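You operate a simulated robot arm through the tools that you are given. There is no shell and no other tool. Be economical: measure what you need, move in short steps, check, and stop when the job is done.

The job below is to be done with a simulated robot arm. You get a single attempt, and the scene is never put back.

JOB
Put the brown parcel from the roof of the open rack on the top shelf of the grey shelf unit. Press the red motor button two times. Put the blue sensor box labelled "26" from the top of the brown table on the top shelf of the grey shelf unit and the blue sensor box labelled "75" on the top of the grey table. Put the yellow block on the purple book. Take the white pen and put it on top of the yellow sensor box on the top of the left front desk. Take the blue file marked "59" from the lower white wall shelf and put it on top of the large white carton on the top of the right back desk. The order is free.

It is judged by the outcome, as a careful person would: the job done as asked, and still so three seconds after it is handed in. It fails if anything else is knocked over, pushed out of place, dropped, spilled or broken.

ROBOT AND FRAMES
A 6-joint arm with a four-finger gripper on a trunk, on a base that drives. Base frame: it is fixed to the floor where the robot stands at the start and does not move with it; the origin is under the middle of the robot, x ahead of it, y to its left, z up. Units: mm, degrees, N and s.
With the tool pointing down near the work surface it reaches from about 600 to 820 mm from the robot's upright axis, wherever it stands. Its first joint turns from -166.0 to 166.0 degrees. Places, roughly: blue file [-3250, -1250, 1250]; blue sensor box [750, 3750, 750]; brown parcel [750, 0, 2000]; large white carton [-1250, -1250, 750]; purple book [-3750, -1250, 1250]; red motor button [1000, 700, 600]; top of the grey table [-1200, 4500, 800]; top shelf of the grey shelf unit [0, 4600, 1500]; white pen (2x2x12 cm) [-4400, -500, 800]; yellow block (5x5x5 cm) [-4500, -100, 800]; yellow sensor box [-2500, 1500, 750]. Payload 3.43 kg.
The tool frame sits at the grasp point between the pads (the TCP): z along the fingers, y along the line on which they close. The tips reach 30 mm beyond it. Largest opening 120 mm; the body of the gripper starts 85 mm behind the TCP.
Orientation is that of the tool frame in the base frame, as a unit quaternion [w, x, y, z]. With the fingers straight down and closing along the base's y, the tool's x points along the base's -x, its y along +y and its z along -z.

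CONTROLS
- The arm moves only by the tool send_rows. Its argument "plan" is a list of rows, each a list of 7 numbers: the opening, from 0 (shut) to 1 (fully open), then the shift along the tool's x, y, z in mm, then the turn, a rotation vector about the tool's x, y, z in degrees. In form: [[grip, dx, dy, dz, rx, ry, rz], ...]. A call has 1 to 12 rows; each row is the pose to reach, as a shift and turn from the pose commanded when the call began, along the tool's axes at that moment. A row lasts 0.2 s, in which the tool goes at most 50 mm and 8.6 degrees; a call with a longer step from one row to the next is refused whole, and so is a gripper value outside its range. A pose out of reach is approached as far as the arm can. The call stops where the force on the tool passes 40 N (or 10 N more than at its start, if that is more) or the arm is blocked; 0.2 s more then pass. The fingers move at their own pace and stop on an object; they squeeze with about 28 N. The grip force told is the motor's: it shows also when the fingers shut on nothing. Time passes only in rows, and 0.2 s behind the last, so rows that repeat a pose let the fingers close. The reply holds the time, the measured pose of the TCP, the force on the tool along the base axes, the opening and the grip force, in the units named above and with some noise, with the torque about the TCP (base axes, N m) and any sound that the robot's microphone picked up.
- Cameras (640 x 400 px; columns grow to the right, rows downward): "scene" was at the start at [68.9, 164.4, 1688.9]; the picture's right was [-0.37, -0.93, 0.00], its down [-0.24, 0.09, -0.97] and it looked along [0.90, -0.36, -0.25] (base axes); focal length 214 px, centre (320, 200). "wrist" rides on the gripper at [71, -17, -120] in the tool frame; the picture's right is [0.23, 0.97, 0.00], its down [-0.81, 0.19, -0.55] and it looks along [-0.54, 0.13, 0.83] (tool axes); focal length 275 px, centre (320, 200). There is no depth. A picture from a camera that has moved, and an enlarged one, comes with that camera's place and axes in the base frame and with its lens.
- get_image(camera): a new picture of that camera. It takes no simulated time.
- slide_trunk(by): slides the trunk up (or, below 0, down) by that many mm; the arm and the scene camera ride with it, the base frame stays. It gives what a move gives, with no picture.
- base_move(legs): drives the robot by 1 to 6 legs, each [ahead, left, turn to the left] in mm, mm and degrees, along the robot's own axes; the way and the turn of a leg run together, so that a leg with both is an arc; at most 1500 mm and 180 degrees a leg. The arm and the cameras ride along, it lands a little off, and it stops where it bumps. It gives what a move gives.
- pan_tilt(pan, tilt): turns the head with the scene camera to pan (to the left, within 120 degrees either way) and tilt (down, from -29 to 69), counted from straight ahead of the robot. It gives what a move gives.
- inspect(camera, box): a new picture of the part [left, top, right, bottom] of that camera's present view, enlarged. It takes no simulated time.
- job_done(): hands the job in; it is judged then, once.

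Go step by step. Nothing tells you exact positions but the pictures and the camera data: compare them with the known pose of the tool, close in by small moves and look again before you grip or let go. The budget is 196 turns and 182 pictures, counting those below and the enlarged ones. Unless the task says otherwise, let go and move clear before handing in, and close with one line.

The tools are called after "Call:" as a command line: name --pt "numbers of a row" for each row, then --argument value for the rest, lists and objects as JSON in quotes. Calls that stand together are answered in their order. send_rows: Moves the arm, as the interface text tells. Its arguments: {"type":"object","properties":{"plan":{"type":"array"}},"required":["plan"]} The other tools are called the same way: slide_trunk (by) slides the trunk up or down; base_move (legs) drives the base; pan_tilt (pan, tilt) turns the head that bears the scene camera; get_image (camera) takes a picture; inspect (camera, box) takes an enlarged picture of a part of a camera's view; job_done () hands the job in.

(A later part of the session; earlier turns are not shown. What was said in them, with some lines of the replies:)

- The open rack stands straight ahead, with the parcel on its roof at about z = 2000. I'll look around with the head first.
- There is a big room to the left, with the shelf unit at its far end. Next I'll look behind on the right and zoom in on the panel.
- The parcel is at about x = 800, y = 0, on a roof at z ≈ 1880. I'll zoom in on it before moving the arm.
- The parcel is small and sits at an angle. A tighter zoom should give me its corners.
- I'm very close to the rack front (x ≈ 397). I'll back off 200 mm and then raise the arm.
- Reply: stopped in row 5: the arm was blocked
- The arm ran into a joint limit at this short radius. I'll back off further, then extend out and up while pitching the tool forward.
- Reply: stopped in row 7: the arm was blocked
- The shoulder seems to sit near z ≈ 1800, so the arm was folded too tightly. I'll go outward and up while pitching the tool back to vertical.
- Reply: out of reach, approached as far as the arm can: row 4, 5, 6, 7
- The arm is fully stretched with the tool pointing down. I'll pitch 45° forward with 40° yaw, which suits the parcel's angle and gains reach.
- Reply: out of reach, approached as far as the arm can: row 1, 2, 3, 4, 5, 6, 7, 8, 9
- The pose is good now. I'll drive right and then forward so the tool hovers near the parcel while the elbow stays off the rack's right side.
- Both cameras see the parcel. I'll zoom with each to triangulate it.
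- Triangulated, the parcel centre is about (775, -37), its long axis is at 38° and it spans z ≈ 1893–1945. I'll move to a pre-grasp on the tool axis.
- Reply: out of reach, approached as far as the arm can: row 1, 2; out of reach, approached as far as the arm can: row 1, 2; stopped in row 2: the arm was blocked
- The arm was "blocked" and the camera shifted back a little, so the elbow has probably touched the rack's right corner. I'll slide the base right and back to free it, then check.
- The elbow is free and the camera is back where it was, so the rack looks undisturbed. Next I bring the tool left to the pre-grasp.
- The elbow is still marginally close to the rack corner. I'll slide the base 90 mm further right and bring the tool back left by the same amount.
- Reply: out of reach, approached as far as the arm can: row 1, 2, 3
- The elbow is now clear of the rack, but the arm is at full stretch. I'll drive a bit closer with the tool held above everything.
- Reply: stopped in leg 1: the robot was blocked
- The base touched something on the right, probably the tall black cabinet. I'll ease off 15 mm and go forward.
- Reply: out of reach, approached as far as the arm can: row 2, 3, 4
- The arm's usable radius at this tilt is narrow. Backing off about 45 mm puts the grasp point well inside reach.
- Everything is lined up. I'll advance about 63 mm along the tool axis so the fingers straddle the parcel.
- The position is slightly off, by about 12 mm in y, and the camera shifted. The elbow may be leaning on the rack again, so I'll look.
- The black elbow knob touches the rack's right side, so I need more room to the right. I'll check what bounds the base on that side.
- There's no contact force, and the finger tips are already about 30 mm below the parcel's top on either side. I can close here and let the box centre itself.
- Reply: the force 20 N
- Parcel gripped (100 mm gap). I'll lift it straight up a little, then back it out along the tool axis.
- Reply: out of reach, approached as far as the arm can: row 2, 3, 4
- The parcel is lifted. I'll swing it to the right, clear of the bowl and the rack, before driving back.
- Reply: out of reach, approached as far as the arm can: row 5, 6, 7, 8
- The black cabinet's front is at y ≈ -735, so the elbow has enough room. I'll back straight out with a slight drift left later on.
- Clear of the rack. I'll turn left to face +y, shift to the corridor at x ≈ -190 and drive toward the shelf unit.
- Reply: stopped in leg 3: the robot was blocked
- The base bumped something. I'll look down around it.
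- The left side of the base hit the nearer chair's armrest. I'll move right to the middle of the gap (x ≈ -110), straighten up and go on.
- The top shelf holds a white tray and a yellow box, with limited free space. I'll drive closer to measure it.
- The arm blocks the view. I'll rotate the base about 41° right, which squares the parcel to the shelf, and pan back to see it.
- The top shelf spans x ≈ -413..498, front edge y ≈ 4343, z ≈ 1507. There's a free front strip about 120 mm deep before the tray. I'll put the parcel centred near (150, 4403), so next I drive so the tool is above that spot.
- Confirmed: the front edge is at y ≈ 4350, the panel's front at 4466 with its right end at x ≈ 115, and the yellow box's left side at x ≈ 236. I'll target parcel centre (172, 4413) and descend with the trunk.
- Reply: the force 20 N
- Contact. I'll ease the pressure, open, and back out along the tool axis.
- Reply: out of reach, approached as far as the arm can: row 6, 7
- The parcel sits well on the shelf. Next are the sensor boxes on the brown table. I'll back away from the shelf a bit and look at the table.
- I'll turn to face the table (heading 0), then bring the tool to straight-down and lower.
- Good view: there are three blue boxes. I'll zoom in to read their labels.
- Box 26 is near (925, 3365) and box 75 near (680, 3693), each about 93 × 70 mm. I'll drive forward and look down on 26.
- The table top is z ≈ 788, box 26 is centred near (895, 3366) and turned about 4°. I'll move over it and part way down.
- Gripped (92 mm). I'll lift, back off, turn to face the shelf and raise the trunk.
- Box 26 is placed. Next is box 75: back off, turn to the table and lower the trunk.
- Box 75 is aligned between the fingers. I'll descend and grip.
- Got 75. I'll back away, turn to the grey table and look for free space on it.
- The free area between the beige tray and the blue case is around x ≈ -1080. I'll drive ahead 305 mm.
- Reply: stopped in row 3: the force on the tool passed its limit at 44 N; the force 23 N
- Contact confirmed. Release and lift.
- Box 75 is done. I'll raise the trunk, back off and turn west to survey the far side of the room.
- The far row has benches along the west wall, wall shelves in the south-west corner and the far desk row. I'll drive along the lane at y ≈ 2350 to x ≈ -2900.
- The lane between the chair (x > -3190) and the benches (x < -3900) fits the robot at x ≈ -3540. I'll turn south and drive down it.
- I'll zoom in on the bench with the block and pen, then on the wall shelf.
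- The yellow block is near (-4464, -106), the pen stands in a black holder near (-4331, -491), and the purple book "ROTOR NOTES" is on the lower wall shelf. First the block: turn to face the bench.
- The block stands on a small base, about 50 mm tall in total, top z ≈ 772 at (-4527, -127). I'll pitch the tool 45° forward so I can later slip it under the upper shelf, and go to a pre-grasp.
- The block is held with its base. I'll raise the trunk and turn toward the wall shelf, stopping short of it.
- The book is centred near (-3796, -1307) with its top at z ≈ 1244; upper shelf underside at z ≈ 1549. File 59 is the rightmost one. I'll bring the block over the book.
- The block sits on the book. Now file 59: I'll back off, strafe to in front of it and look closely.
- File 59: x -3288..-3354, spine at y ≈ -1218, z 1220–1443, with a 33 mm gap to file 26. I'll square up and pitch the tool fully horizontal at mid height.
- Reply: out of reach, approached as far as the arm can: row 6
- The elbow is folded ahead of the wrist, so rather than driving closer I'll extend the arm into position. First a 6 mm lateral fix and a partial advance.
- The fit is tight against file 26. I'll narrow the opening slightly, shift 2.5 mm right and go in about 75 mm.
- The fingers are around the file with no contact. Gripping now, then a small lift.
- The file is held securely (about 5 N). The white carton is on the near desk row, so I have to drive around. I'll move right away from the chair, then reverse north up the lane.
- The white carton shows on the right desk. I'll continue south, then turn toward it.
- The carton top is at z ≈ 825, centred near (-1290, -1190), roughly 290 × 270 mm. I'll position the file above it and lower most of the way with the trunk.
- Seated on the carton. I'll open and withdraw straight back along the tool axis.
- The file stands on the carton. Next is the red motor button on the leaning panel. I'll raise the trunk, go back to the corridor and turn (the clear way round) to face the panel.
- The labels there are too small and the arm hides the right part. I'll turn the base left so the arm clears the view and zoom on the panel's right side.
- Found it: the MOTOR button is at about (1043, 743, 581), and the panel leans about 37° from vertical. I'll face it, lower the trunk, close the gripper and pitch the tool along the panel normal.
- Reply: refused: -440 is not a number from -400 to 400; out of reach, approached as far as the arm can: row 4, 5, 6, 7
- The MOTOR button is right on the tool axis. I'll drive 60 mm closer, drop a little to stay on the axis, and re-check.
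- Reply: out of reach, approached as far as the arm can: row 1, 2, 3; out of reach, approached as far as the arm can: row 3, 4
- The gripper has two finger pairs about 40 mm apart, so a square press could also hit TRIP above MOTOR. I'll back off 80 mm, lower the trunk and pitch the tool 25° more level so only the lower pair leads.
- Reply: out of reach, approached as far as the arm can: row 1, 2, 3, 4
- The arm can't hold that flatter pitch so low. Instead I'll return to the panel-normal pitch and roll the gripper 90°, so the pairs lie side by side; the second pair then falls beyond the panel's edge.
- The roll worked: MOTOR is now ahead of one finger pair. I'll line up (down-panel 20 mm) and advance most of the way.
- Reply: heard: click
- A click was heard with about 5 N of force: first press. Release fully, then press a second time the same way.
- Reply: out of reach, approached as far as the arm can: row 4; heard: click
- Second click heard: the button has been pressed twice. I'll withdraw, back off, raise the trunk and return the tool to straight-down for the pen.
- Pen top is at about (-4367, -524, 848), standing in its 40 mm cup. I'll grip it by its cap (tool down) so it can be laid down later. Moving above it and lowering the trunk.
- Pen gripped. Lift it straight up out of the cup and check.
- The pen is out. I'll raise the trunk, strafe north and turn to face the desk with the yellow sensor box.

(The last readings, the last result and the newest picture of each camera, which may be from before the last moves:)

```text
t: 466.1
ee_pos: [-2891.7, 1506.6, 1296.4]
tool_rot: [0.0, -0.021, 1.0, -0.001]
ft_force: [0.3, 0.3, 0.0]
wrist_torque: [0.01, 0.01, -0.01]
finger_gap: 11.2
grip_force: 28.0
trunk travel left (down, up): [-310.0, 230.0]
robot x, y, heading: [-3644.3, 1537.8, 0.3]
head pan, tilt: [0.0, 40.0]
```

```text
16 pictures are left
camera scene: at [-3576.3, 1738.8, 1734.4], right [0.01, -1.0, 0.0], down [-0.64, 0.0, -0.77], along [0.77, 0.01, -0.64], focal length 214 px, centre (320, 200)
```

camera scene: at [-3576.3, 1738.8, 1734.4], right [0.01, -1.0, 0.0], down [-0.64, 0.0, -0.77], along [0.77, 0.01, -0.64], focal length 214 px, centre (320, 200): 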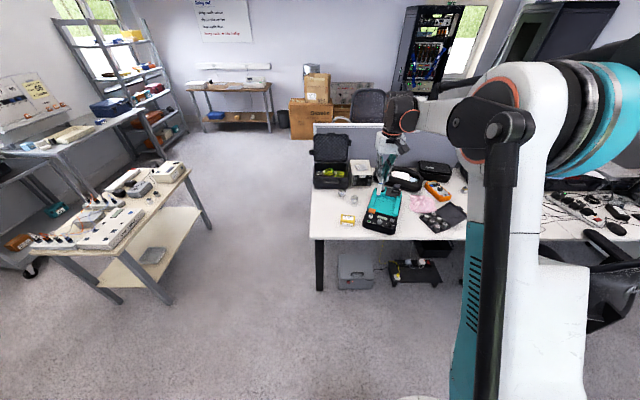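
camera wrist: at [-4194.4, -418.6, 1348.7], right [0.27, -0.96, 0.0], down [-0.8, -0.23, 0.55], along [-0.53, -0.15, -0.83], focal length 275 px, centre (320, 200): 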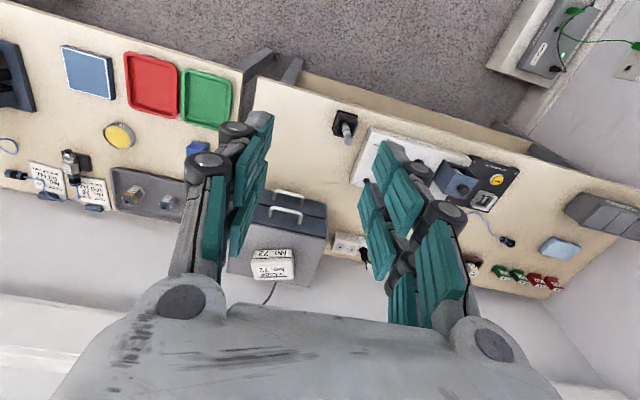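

Call:
inspect --camera "scene" --box '[305, 170, 415, 250]'

Call:
get_image --camera "wrist"

```text
5.00 times, centred on (360, 210) of scene
camera zoom: at [-3576.3, 1738.8, 1734.4], right [0.01, -1.0, 0.0], down [-0.64, 0.0, -0.77], along [0.77, 0.01, -0.64], focal length 1072 px, centre (120, 150)
```

zoom: 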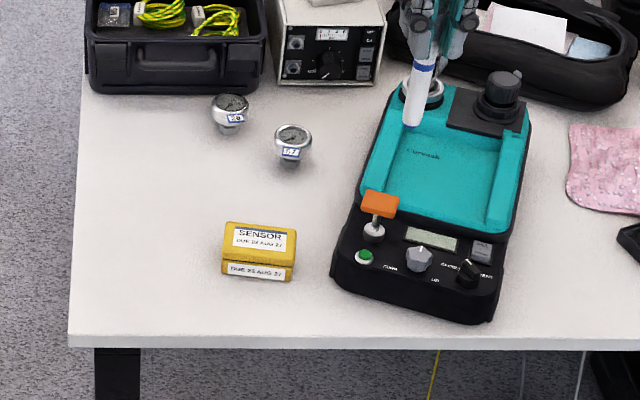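

```text
14 pictures are left
camera wrist: at [-2963.0, 1487.1, 1416.2], right [-0.27, 0.96, 0.0], down [0.8, 0.23, 0.55], along [0.53, 0.15, -0.83], focal length 275 px, centre (320, 200)
```

wrist: 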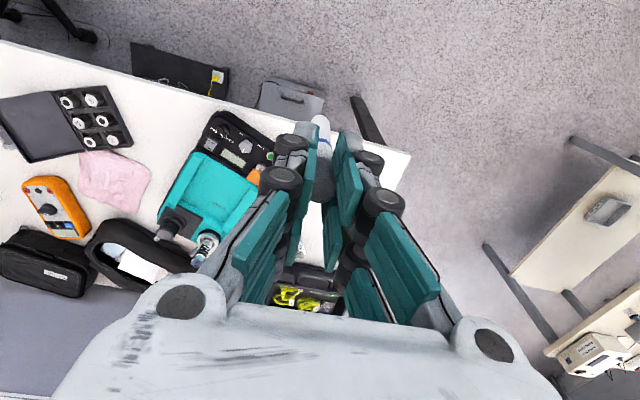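

The pen hangs straight, protruding about 109 mm past the grip point. The yellow sensor box is centred near (-2613, 1567), turned about -8°, top at z ≈ 778. I'll line up the base on that axis and lay the tool almost horizontal, high above.

Call:
base_move --legs '[[0, 248, 0], [-5, 0, -10.4]]'

Call:
send_rows --pt "0.02 -25 0 15 0 -8 0" --pt "0.02 -50 0 29 0 -16 0" --pt "0.02 -75 0 44 0 -24 0" --pt "0.02 -99 0 58 0 -32 0" --pt "0.02 -124 0 73 0 -40 0" --pt "0.02 -149 0 88 0 -48 0" --pt "0.02 -173 0 102 0 -56 0" --pt "0.02 -198 0 117 0 -64 0" --pt "0.02 -223 0 131 0 -72 0" --pt "0.02 -240 0 142 0 -80 0" --pt "0.02 -247 0 146 0 -85 0" --pt "0.02 -247 0 146 0 -85 0"

```text
t: 468.6
ee_pos: [-2918.6, 1616.5, 1295.2]
tool_rot: [0.0, 0.074, 0.997, -0.001]
ft_force: [-0.5, 0.2, 0.0]
wrist_torque: [0.04, 0.0, 0.0]
finger_gap: 11.2
grip_force: 27.9
trunk travel left (down, up): [-310.0, 230.0]
robot x, y, heading: [-3649.3, 1783.8, -10.5]
head pan, tilt: [0.0, 40.0]
```

```text
t: 471.2
ee_pos: [-2672.0, 1579.7, 1148.9]
tool_rot: [0.674, 0.054, 0.735, -0.051]
ft_force: [-0.5, -0.3, -0.2]
wrist_torque: [0.03, 0.0, 0.01]
finger_gap: 11.2
grip_force: 28.3
trunk travel left (down, up): [-310.0, 230.0]
robot x, y, heading: [-3649.6, 1789.1, -10.7]
head pan, tilt: [0.0, 40.0]
```

Call:
slide_trunk --by -295

Call:
pan_tilt --pan 5 --tilt 35

Call:
inspect --camera "scene" --box '[300, 160, 420, 250]'

```text
t: 474.2
ee_pos: [-2671.6, 1580.1, 855.0]
tool_rot: [0.674, 0.053, 0.735, -0.05]
ft_force: [-0.1, -0.2, 0.2]
wrist_torque: [0.01, 0.03, 0.03]
finger_gap: 11.5
grip_force: 28.0
trunk travel left (down, up): [-15.0, 525.0]
robot x, y, heading: [-3644.7, 1791.9, -10.3]
head pan, tilt: [0.0, 40.0]
```

```text
t: 474.8
ee_pos: [-2672.0, 1581.1, 854.7]
tool_rot: [0.673, 0.053, 0.736, -0.05]
ft_force: [0.4, -0.3, 0.6]
wrist_torque: [-0.02, 0.01, -0.02]
finger_gap: 11.4
grip_force: 28.0
trunk travel left (down, up): [-15.0, 525.0]
robot x, y, heading: [-3648.6, 1788.0, -10.5]
head pan, tilt: [5.0, 35.0]
```

```text
4.44 times, centred on (360, 205) of scene
camera zoom: at [-3541.7, 1979.3, 1446.9], right [-0.1, -1.0, 0.0], down [-0.57, 0.05, -0.82], along [0.82, -0.08, -0.57], focal length 953 px, centre (142, 178)
```

zoom: 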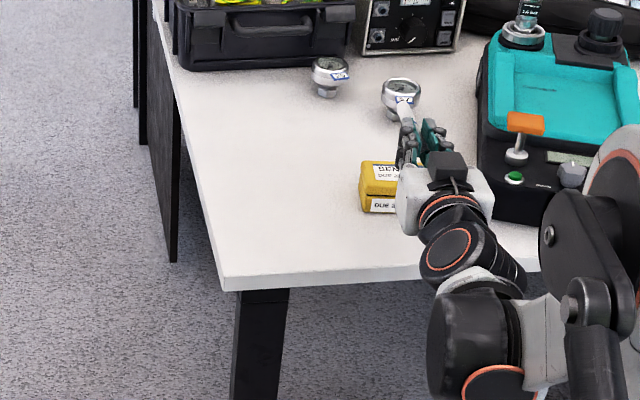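

Call:
send_rows --pt "0.02 10 -3 -3 0 0 0" --pt "0.02 25 -5 -5 0 0 0" --pt "0.02 40 -5 -4 0 0 0" --pt "0.02 48 -5 -3 0 0 0" --pt "0.02 48 -5 -3 0 0 0"

Call:
inspect --camera "scene" --box '[340, 170, 420, 230]'

Call:
get_image --camera "wrist"

```text
t: 476.0
ee_pos: [-2678.6, 1575.3, 806.1]
tool_rot: [0.674, 0.052, 0.735, -0.05]
ft_force: [-1.2, 0.0, -0.5]
wrist_torque: [-0.02, 0.04, 0.0]
finger_gap: 11.3
grip_force: 28.2
trunk travel left (down, up): [-15.0, 525.0]
robot x, y, heading: [-3648.2, 1785.8, -10.4]
head pan, tilt: [5.0, 35.0]
```

```text
6.67 times, centred on (380, 200) of scene
camera zoom: at [-3541.6, 1979.3, 1447.0], right [-0.09, -1.0, 0.0], down [-0.57, 0.05, -0.82], along [0.82, -0.08, -0.57], focal length 1430 px, centre (-80, 200)
```

zoom: 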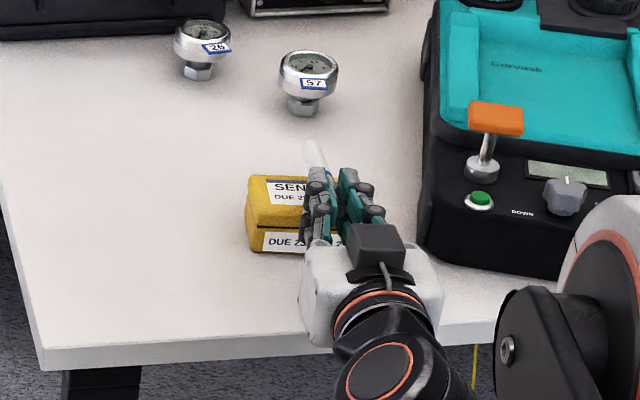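

```text
11 pictures are left
camera wrist: at [-2806.2, 1577.1, 744.8], right [0.12, 0.96, -0.23], down [-0.45, 0.26, 0.86], along [0.89, 0.0, 0.46], focal length 275 px, centre (320, 200)
```

wrist: 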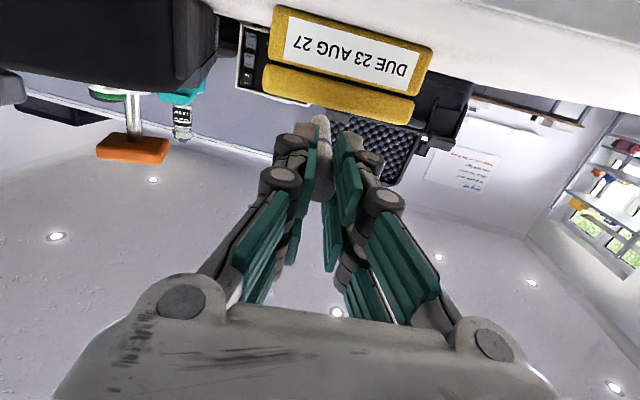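

The pen is just above the box top, about 13 mm right of its centre. I'll shift left 11 mm and lower gently until it touches.

Call:
send_rows --pt "0.02 0 6 0 0 0 0" --pt "0.02 1 11 0 0 0 0" --pt "0.02 3 11 0 0 0 0" --pt "0.02 5 11 0 0 0 0" --pt "0.02 7 11 0 0 0 0"

Call:
send_rows --pt "0.02 1.5 0 0 0 0 0" --pt "0.02 3 0 0 0 0 0" --pt "0.02 4.5 0 0 0 0 0"

```text
t: 477.2
ee_pos: [-2680.4, 1588.7, 800.3]
tool_rot: [0.673, 0.054, 0.736, -0.051]
ft_force: [0.5, -1.1, -0.7]
wrist_torque: [-0.02, 0.0, 0.01]
finger_gap: 11.0
grip_force: 27.7
trunk travel left (down, up): [-15.0, 525.0]
robot x, y, heading: [-3649.6, 1789.0, -10.2]
head pan, tilt: [5.0, 35.0]
```

```text
t: 478.0
ee_pos: [-2679.0, 1586.7, 794.3]
tool_rot: [0.673, 0.054, 0.736, -0.051]
ft_force: [1.0, -0.2, -0.5]
wrist_torque: [-0.01, 0.0, 0.0]
finger_gap: 11.2
grip_force: 28.4
trunk travel left (down, up): [-15.0, 525.0]
robot x, y, heading: [-3649.9, 1790.8, -10.5]
head pan, tilt: [5.0, 35.0]
```

Call:
send_rows --pt "0.02 1.5 0 0 0 0 0" --pt "0.02 3 0 0 0 0 0" --pt "0.02 4.5 0 0 0 0 0"

Call:
get_image --camera "wrist"

```text
t: 478.8
ee_pos: [-2679.0, 1588.6, 791.1]
tool_rot: [0.673, 0.054, 0.736, -0.051]
ft_force: [-0.1, 0.1, 1.0]
wrist_torque: [0.01, -0.07, 0.05]
finger_gap: 11.1
grip_force: 28.1
trunk travel left (down, up): [-15.0, 525.0]
robot x, y, heading: [-3646.1, 1788.5, -10.5]
head pan, tilt: [5.0, 35.0]
```

```text
10 pictures are left
camera wrist: at [-2807.0, 1589.2, 729.5], right [0.12, 0.96, -0.23], down [-0.45, 0.26, 0.86], along [0.89, 0.0, 0.46], focal length 275 px, centre (320, 200)
```

wrist: 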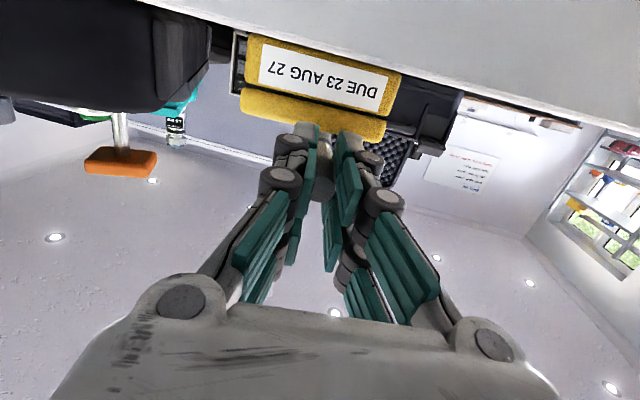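

The pen tip is touching the box. I'll level the pen by pivoting about its tip, then release.

Call:
send_rows --pt "0.02 2.6 0 0 0 -1.4 0" --pt "0.02 5.2 0 0 0 -2.8 0" --pt "0.02 7.8 0 0 0 -4.2 0" --pt "0.02 7.8 0 0 0 -4.2 0"

Call:
inspect --camera "scene" --box '[340, 170, 420, 230]'

```text
t: 479.8
ee_pos: [-2680.3, 1588.4, 783.3]
tool_rot: [0.7, 0.052, 0.71, -0.054]
ft_force: [-0.5, -0.3, 3.5]
wrist_torque: [-0.03, -0.32, 0.01]
finger_gap: 11.0
grip_force: 27.7
trunk travel left (down, up): [-15.0, 525.0]
robot x, y, heading: [-3650.0, 1788.9, -10.4]
head pan, tilt: [5.0, 35.0]
```

```text
6.67 times, centred on (380, 200) of scene
camera zoom: at [-3542.1, 1979.4, 1447.0], right [-0.09, -1.0, 0.0], down [-0.57, 0.05, -0.82], along [0.82, -0.08, -0.57], focal length 1430 px, centre (-80, 200)
```

zoom: 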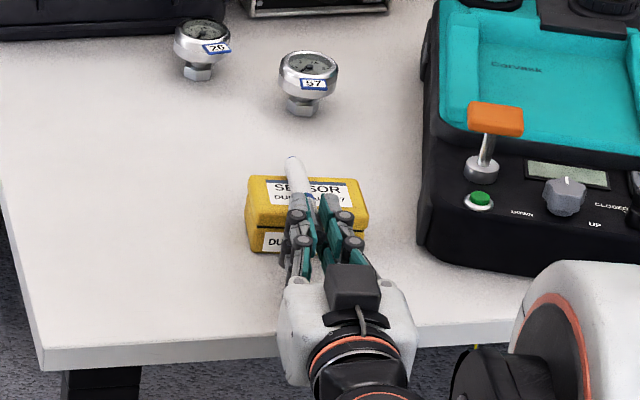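

Call:
send_rows --pt "0.02 -2 0 0 0 0 0" --pt "0.02 -2 0 4 0 0 0" --pt "0.02 -2 0 8 0 0 0" --pt "0.02 -2 0 8 0 0 0"

```text
t: 480.8
ee_pos: [-2672.8, 1586.2, 786.2]
tool_rot: [0.701, 0.052, 0.709, -0.053]
ft_force: [0.5, -0.8, -0.5]
wrist_torque: [-0.01, 0.03, -0.02]
finger_gap: 11.4
grip_force: 28.1
trunk travel left (down, up): [-15.0, 525.0]
robot x, y, heading: [-3646.1, 1787.5, -10.4]
head pan, tilt: [5.0, 35.0]
```

Call:
send_rows --pt "0.02 1.5 0 0 0 0 0" --pt "0.02 2.5 0 0 0 0 0" --pt "0.11 2.5 0 0 0 0 0" --pt "0.13 2.5 0 0 0 0 0" --pt "0.16 2.5 0 0 0 0 0" --pt "0.2 2.5 0 0 0 0 0" --pt "0.25 2.5 0 0 0 0 0" --pt "0.25 2.5 0 0 0 0 0"

Call:
inspect --camera "scene" --box '[350, 185, 400, 220]'

```text
t: 482.6
ee_pos: [-2674.0, 1586.5, 783.4]
tool_rot: [0.7, 0.052, 0.71, -0.053]
ft_force: [0.3, 0.1, -0.2]
wrist_torque: [-0.02, 0.0, -0.02]
finger_gap: 30.1
grip_force: 0.0
trunk travel left (down, up): [-15.0, 525.0]
robot x, y, heading: [-3645.8, 1789.2, -10.4]
head pan, tilt: [5.0, 35.0]
```

```text
11.43 times, centred on (375, 202) of scene
camera zoom: at [-3541.7, 1979.3, 1447.0], right [-0.09, -1.0, 0.0], down [-0.57, 0.05, -0.82], along [0.82, -0.08, -0.57], focal length 2451 px, centre (-309, 171)
```

zoom: 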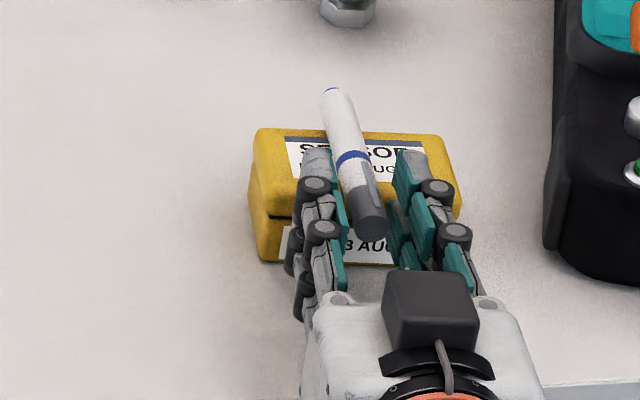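

The pen rests on the box between the open fingers. I'll widen and withdraw straight back.

Call:
send_rows --pt "0.35 0 0 0 0 0 0" --pt "0.45 0 0 0 0 0 0" --pt "0.45 0 0 0 0 0 0" --pt "0.45 0 0 -15 0 0 0" --pt "0.45 0 0 -40 0 0 0" --pt "0.45 0 0 -75 0 0 0" --pt "0.45 0 0 -110 0 0 0"

Call:
base_move --legs '[[-180, 0, 0]]'

Call:
inspect --camera "scene" --box '[330, 160, 410, 220]'

```text
t: 484.2
ee_pos: [-2783.4, 1603.1, 784.6]
tool_rot: [0.699, 0.052, 0.711, -0.053]
ft_force: [-0.3, 1.1, 1.0]
wrist_torque: [0.0, -0.01, 0.0]
finger_gap: 54.2
grip_force: 0.1
trunk travel left (down, up): [-15.0, 525.0]
robot x, y, heading: [-3648.6, 1787.3, -10.6]
head pan, tilt: [5.0, 35.0]
```

```text
t: 485.7
ee_pos: [-2958.2, 1636.9, 783.4]
tool_rot: [0.7, 0.051, 0.711, -0.052]
ft_force: [-0.5, -0.8, -0.2]
wrist_torque: [0.01, -0.03, 0.02]
finger_gap: 53.9
grip_force: 0.1
trunk travel left (down, up): [-15.0, 525.0]
robot x, y, heading: [-3823.7, 1821.1, -10.4]
head pan, tilt: [5.0, 35.0]
```

```text
6.67 times, centred on (370, 190) of scene
camera zoom: at [-3718.4, 2011.8, 1447.0], right [-0.09, -1.0, 0.0], down [-0.57, 0.05, -0.82], along [0.82, -0.08, -0.57], focal length 1430 px, centre (-13, 267)
```

zoom: 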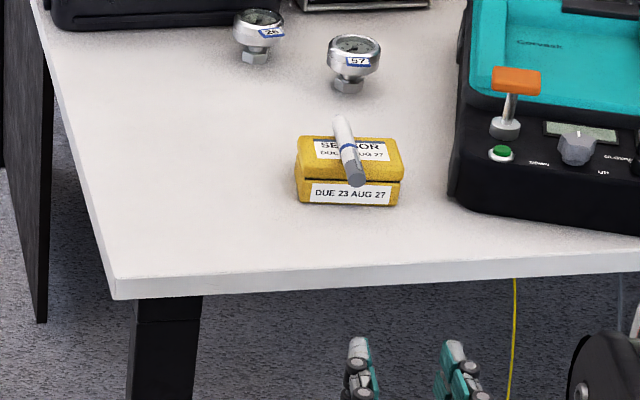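

The pen lies stably on the yellow sensor box, the gripper is clear, and every item has been dealt with. I'm handing the job in.

Call:
job_done

```text
The job is handed in.
```

All the items are where you asked, the red MOTOR button was pressed twice with a click heard each time, and the job is handed in. My base or elbow touched the rack, the black cabinet and a chair armrest on the way; I saw no shift of the rack or chair and did not check the cabinet.
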